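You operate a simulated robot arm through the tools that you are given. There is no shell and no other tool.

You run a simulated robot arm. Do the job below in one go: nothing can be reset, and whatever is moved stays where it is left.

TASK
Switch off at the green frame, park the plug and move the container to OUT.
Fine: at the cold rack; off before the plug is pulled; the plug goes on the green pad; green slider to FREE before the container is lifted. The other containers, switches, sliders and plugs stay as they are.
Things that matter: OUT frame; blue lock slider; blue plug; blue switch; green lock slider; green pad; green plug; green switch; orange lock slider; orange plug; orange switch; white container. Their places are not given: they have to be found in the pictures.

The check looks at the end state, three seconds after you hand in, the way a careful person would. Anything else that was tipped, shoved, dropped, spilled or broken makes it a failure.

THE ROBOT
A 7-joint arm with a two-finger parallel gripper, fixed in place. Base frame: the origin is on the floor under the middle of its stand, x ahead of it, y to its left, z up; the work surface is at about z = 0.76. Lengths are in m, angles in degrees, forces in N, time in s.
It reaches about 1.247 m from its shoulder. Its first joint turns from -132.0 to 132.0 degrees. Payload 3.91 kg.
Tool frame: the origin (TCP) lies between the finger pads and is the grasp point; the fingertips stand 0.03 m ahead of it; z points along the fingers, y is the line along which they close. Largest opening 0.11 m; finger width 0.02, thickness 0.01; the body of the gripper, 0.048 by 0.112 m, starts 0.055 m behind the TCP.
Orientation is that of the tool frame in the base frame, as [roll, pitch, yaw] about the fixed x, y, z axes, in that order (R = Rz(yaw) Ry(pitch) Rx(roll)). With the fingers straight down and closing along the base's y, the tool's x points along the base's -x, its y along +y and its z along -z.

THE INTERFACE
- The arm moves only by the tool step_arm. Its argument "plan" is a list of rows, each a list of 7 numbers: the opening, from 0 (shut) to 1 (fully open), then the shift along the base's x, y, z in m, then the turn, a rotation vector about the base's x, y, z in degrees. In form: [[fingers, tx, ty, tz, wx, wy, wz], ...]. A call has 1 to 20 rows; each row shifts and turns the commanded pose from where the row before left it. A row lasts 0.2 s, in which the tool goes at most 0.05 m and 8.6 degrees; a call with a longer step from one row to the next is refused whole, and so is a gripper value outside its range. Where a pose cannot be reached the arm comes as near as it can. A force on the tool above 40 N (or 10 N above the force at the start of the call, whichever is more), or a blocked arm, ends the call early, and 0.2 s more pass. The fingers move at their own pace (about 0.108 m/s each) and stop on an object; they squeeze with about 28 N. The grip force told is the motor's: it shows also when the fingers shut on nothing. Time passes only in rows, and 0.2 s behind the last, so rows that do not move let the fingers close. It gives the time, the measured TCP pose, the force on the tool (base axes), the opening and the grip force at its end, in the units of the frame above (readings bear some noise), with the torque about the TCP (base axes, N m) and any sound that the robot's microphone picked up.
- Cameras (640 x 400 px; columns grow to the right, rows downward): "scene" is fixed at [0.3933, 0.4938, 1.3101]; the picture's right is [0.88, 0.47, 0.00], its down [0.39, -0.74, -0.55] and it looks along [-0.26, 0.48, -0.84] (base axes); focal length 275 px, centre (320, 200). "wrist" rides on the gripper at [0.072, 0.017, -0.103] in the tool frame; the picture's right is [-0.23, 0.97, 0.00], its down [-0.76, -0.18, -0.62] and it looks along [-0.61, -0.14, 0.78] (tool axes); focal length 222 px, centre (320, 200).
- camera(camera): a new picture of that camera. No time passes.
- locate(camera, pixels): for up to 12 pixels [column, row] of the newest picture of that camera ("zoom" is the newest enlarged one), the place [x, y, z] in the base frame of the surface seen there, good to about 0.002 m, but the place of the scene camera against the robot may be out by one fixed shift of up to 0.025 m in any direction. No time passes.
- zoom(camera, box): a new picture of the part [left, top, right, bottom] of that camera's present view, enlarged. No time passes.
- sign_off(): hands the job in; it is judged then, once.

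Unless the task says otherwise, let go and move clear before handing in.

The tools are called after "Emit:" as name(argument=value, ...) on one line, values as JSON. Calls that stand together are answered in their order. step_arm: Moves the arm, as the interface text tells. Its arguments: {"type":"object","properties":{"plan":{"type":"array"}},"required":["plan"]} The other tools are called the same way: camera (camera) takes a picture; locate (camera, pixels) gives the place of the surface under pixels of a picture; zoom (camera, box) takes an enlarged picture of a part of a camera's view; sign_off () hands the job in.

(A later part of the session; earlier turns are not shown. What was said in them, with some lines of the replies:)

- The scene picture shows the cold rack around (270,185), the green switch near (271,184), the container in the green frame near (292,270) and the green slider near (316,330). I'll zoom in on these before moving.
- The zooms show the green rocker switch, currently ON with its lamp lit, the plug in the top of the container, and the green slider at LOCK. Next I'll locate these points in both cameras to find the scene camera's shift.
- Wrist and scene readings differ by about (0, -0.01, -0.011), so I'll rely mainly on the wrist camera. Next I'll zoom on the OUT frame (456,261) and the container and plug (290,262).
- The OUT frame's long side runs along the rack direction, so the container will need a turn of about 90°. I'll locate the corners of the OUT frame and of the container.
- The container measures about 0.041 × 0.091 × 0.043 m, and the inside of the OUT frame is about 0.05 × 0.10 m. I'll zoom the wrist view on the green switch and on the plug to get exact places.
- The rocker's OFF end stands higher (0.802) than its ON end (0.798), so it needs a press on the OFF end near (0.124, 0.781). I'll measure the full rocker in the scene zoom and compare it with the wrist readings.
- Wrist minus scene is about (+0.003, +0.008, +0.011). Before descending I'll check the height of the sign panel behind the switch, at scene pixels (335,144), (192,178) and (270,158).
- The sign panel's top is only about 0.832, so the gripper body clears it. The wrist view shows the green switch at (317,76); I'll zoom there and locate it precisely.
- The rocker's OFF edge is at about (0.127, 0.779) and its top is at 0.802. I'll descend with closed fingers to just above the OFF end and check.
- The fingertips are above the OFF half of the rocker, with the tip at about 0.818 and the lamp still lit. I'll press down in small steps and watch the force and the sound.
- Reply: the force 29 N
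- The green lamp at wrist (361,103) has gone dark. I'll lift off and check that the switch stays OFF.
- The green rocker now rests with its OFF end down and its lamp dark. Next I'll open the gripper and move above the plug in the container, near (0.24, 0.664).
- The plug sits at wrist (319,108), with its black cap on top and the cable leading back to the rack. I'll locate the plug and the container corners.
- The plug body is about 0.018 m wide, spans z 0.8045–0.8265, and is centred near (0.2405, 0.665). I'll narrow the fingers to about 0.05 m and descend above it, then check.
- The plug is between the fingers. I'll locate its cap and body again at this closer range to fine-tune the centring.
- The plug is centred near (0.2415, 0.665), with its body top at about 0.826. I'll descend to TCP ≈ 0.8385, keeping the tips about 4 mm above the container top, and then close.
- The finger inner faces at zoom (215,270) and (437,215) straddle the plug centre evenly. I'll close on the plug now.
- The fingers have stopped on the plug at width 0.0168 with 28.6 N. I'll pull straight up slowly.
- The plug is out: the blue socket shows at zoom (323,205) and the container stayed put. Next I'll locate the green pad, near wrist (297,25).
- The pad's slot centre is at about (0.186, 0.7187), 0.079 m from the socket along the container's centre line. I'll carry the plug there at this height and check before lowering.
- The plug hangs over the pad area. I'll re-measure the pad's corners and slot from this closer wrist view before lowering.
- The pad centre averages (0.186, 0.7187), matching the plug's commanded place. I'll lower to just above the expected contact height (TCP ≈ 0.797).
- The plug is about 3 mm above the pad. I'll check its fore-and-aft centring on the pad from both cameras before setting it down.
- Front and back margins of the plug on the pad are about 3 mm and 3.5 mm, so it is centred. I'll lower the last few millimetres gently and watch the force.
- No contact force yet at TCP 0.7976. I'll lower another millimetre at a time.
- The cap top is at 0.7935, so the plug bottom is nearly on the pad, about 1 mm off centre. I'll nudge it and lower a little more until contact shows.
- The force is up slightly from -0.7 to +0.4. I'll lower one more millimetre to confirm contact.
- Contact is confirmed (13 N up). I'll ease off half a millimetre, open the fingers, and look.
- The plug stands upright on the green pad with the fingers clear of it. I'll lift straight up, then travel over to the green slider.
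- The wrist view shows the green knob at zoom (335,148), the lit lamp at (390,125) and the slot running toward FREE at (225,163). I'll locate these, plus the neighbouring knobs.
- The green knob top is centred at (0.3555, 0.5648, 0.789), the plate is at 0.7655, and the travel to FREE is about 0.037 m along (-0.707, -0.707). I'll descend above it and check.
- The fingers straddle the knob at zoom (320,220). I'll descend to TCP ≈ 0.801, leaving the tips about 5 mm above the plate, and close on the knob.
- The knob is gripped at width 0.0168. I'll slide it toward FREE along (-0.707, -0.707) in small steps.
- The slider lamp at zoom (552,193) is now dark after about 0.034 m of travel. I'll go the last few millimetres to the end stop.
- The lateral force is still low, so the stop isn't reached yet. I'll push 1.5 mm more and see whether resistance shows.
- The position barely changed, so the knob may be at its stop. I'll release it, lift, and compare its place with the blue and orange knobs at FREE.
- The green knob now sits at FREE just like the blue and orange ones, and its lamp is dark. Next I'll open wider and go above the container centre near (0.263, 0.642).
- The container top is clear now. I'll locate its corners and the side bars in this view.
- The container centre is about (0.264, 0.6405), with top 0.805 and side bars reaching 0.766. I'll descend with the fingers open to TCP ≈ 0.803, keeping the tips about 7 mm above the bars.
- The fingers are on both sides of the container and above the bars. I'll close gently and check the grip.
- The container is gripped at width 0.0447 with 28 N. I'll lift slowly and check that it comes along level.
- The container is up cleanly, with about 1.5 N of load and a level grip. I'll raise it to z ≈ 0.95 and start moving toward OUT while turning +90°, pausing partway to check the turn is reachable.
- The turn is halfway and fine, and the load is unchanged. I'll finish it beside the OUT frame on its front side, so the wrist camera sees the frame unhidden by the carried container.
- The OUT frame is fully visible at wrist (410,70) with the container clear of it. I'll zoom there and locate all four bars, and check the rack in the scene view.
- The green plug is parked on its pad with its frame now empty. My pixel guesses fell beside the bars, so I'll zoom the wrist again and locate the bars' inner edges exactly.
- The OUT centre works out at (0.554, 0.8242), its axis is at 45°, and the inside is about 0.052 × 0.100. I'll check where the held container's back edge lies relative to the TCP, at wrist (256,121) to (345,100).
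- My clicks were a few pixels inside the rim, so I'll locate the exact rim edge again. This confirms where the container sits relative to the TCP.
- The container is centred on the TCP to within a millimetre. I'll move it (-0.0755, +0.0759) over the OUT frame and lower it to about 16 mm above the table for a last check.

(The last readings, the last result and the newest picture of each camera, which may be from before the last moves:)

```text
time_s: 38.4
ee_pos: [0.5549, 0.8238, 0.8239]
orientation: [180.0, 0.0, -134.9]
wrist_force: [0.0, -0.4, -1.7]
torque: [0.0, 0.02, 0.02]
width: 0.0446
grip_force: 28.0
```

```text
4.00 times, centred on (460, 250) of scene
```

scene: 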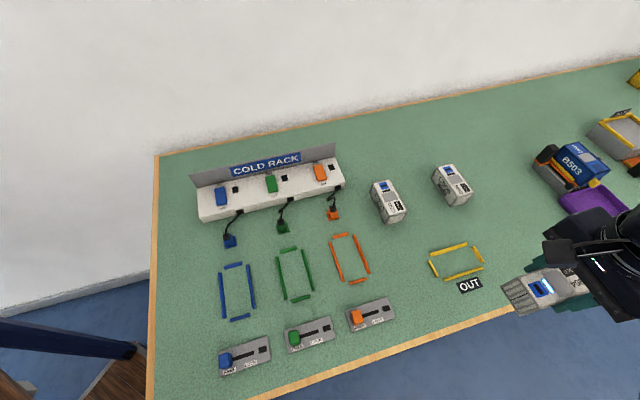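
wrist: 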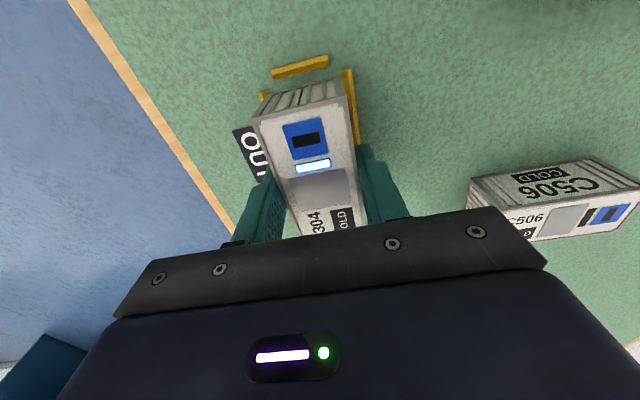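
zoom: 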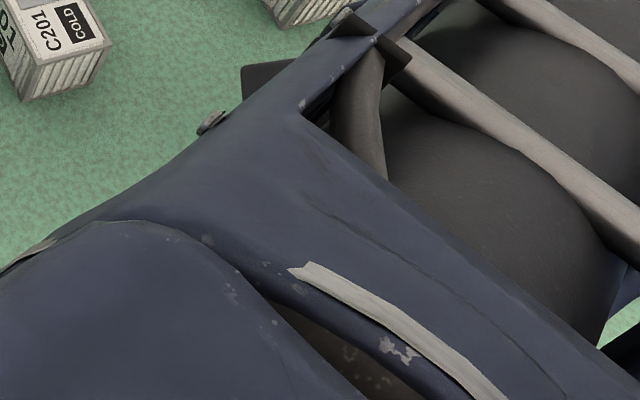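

The container hovers over the frame; the wrist view shows the -u bar at zoom (280,55) and the back bar at (380,130). I'll measure their gaps to the container.

Emit:
locate(camera="zoom", pixels=[[320, 200]])

Emit:
locate(camera="wrist", pixels=[[275, 72], [325, 60], [300, 65.5], [272, 93], [330, 82], [349, 80], [352, 100], [357, 130], [264, 92.5], [350, 75], [254, 119], [343, 98]])

```text
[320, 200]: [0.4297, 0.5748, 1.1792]
```

```text
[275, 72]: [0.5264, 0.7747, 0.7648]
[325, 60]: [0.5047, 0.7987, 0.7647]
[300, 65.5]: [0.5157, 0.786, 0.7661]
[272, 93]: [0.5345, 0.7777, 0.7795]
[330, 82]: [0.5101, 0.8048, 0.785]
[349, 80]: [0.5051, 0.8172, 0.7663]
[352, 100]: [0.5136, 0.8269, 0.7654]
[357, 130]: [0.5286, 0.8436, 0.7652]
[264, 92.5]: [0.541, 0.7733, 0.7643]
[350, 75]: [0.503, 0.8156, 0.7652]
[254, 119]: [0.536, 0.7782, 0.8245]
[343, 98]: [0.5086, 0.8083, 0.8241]
```

Container centre t ≈ 0.9745 and s ≈ -0.1916, against frame centre 0.9745 and -0.1911, so it is aligned to within a millimetre. I'll lower it gently to near contact.

Emit:
step_arm(plan=[[0, 0.0003, -0.0003, -0.008, 0, 0, 0], [0, 0, 0, -0.006, 0, 0, 0], [0, 0, 0, -0.003, 0, 0, 0], [0, 0, 0, 0, 0, 0, 0]])

Emit:
camera(camera="wrist")

Emit:
zoom(camera="wrist", box=[220, 40, 420, 240])

```text
time_s: 39.4
ee_pos: [0.5562, 0.8224, 0.8045]
orientation: [-179.9, 0.0, -135.0]
wrist_force: [0.4, -0.1, -1.1]
torque: [0.01, 0.0, 0.03]
width: 0.0449
grip_force: 27.5
```

```text
taken
```

wrist: 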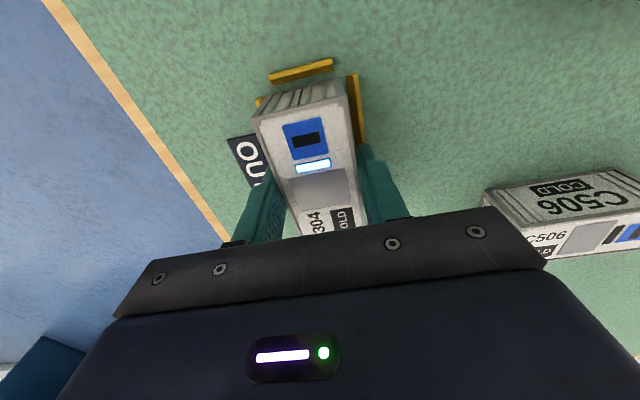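

```text
2.00 times, centred on (320, 140) of wrist
```

zoom: 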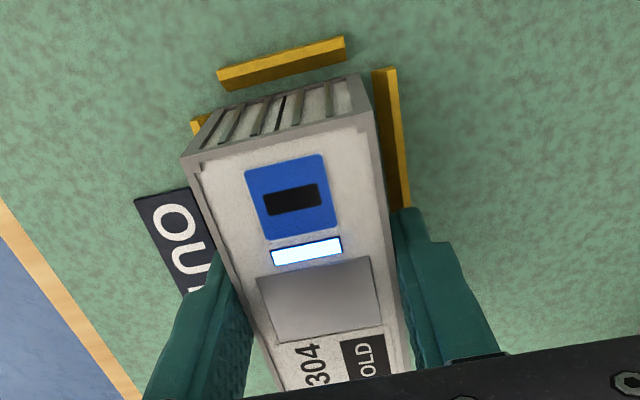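

No contact yet: the load still reads -1.1 N. I'll lower a millimetre at a time.

Emit:
step_arm(plan=[[0, 0, 0, -0.001, 0, 0, 0], [0, 0, 0, 0, 0, 0, 0]])

Emit:
step_arm(plan=[[0, 0, 0, -0.001, 0, 0, 0], [0, 0, 0, 0, 0, 0, 0]])

```text
time_s: 40.0
ee_pos: [0.5548, 0.823, 0.8044]
orientation: [179.9, 0.0, -135.0]
wrist_force: [-0.3, 0.3, -1.9]
torque: [0.01, 0.01, 0.0]
width: 0.0445
grip_force: 28.1
```

```text
time_s: 40.6
ee_pos: [0.5554, 0.8217, 0.8046]
orientation: [-180.0, 0.1, -135.0]
wrist_force: [2.0, 0.1, 6.6]
torque: [-0.29, 0.14, 0.03]
width: 0.0446
grip_force: 28.3
```

Contact now (6.6 N up) at TCP 0.8046, the same height it rested at in the green frame, so it is flat on the table. I'll open the fingers and look.

Emit:
step_arm(plan=[[0.42, 0, 0, 0, 0, 0, 0], [0.5, 0, 0, 0, 0, 0, 0], [0.65, 0, 0, 0, 0, 0, 0], [0.7, 0, 0, 0, 0, 0, 0]])

Emit:
camera(camera="wrist")

Emit:
zoom(camera="wrist", box=[220, 40, 420, 240])

```text
time_s: 41.6
ee_pos: [0.5558, 0.8233, 0.8022]
orientation: [-180.0, 0.0, -134.9]
wrist_force: [0.1, 0.1, -0.4]
torque: [-0.04, -0.03, 0.02]
width: 0.0768
grip_force: 0.0
```

```text
taken
```

wrist: 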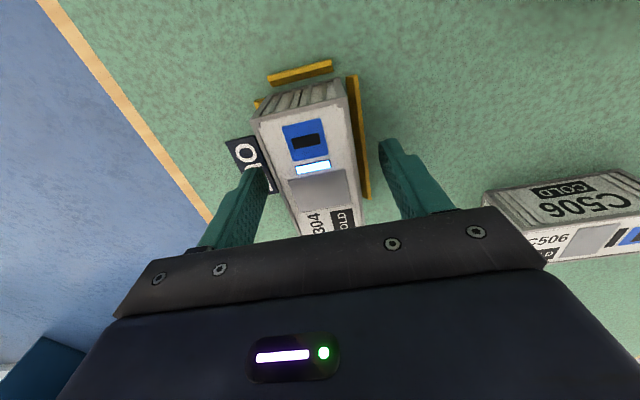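

```text
2.00 times, centred on (320, 140) of wrist
```

zoom: 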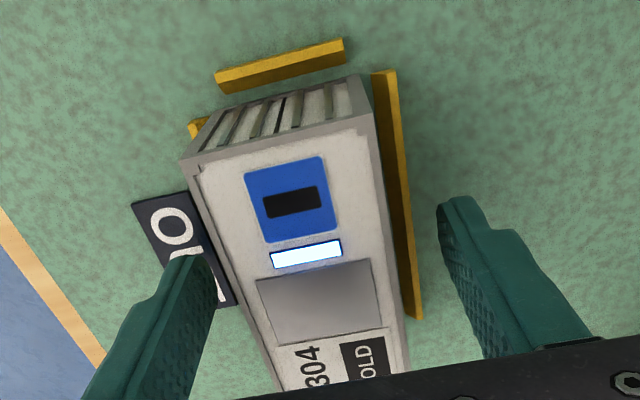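

The container is released inside the OUT frame. I'll lift straight up and move clear so the scene camera can see everything.

Emit:
step_arm(plan=[[0.7, 0, 0, 0.02, 0, 0, 0], [0.7, 0, 0, 0.035, 0, 0, 0], [0.7, 0, 0, 0.045, 0, 0, 0], [0.7, 0, 0, 0.045, 0, 0, 0], [0.7, 0, 0, 0.045, 0, 0, 0], [0.7, 0.03, -0.03, 0, 0, 0, 0], [0.7, 0.03, -0.03, 0, 0, 0, 0], [0.7, 0.03, -0.03, 0, 0, 0, 0], [0.7, 0.02, -0.02, 0, 0, 0, 0], [0.7, 0, 0, 0, 0, 0, 0]])

Emit:
camera(camera="scene")

Emit:
zoom(camera="scene", box=[360, 150, 540, 310])

Emit:
zoom(camera="scene", box=[180, 140, 360, 252])

Emit:
zoom(camera="scene", box=[200, 240, 410, 385])

Emit:
camera(camera="wrist")

```text
time_s: 43.8
ee_pos: [0.666, 0.7132, 0.995]
orientation: [180.0, 0.0, -135.0]
wrist_force: [0.7, -0.6, 0.4]
torque: [0.01, 0.02, -0.05]
width: 0.0769
grip_force: 0.0
```

```text
taken
```

scene: 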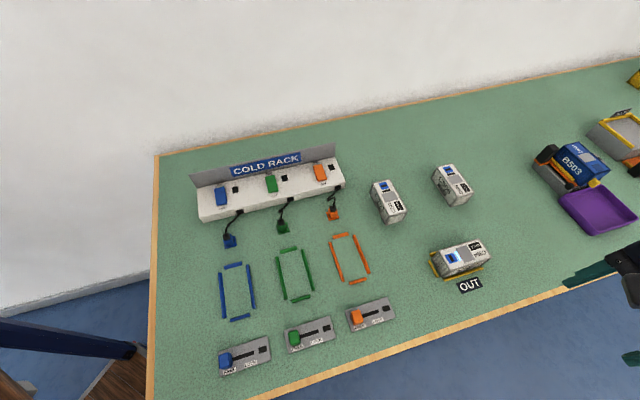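

```text
2.50 times, centred on (450, 230) of scene
```

zoom: 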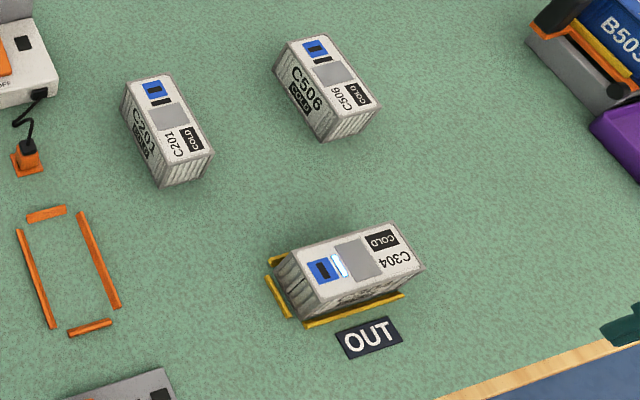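

```text
3.56 times, centred on (270, 196) of scene
```

zoom: 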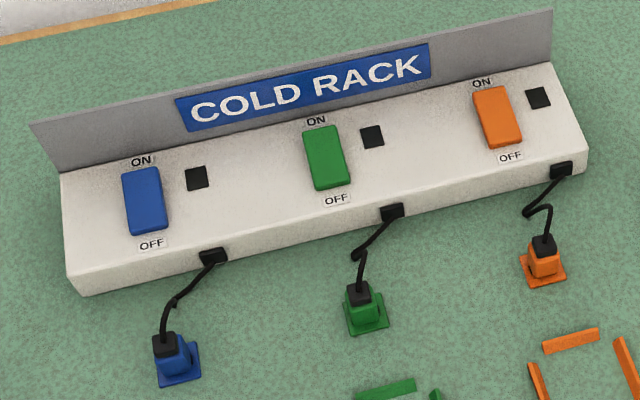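

```text
2.76 times, centred on (305, 312) of scene
```

zoom: 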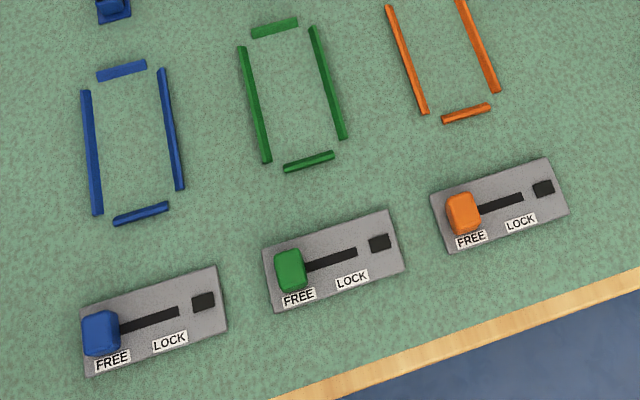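

```text
taken
```

wrist: 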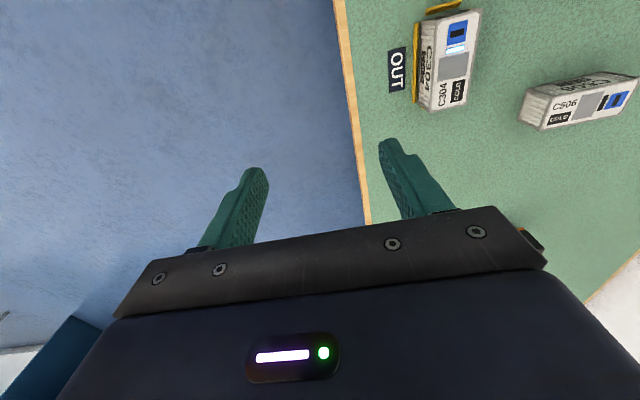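

All four parts look done: green lamp dark, plug on its pad, green slider at FREE, and the container inside OUT. I'll check the container's level and margins once more from the wrist view at (445,60).

Emit:
zoom(camera="wrist", box=[370, 0, 510, 130])

Emit:
locate(camera="wrist", pixels=[[449, 15], [480, 12], [434, 107], [464, 103], [457, 60], [440, 60], [415, 60], [440, 6]])

Emit:
zoom(camera="scene", box=[415, 225, 505, 300])

Emit:
locate(camera="zoom", pixels=[[150, 160], [420, 80], [200, 230], [480, 150], [310, 155]])

```text
3.08 times, centred on (440, 65) of wrist
```

zoom: 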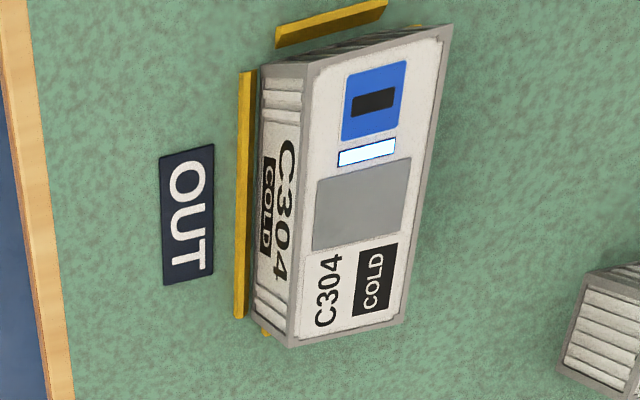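

```text
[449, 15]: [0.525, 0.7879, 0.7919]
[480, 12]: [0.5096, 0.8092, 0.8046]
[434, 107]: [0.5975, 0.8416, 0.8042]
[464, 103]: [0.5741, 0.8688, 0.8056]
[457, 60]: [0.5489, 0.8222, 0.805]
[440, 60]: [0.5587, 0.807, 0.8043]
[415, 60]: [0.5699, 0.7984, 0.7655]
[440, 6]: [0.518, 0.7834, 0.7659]
```

```text
5.33 times, centred on (460, 262) of scene
```

zoom: 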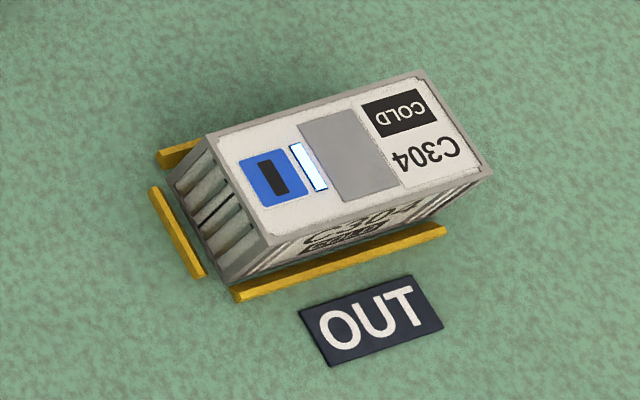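

```text
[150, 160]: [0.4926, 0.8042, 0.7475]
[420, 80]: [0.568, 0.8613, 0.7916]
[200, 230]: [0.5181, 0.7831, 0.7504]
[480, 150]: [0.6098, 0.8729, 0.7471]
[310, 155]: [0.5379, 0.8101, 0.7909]
```

The container is level (top at 0.804–0.806 at every corner) and sits inside all four yellow bars. The switch lamp is dark, the plug is parked, the slider is at FREE and the gripper is well clear, so I'm handing in.

Emit:
sign_off()

```text
The job is handed in.
```

The job is handed in. The steps were done in the required order, and the last pictures showed each one in place:

1. **Switch:** the green switch was pressed to OFF, and its lamp went dark and stayed dark.
2. **Plug:** the green plug was then pulled and stands upright on the green pad, about 1 mm off centre.
3. **Slider:** the green slider was moved to FREE before the container was lifted, and its lamp is dark.
4. **Container:** C304 sits level on the table inside all four bars of the OUT frame. It was turned 90° to fit the frame's long side.

The blue and orange switches, plugs and sliders look unchanged, as do containers C201 and C506. The gripper is empty and clear of everything.
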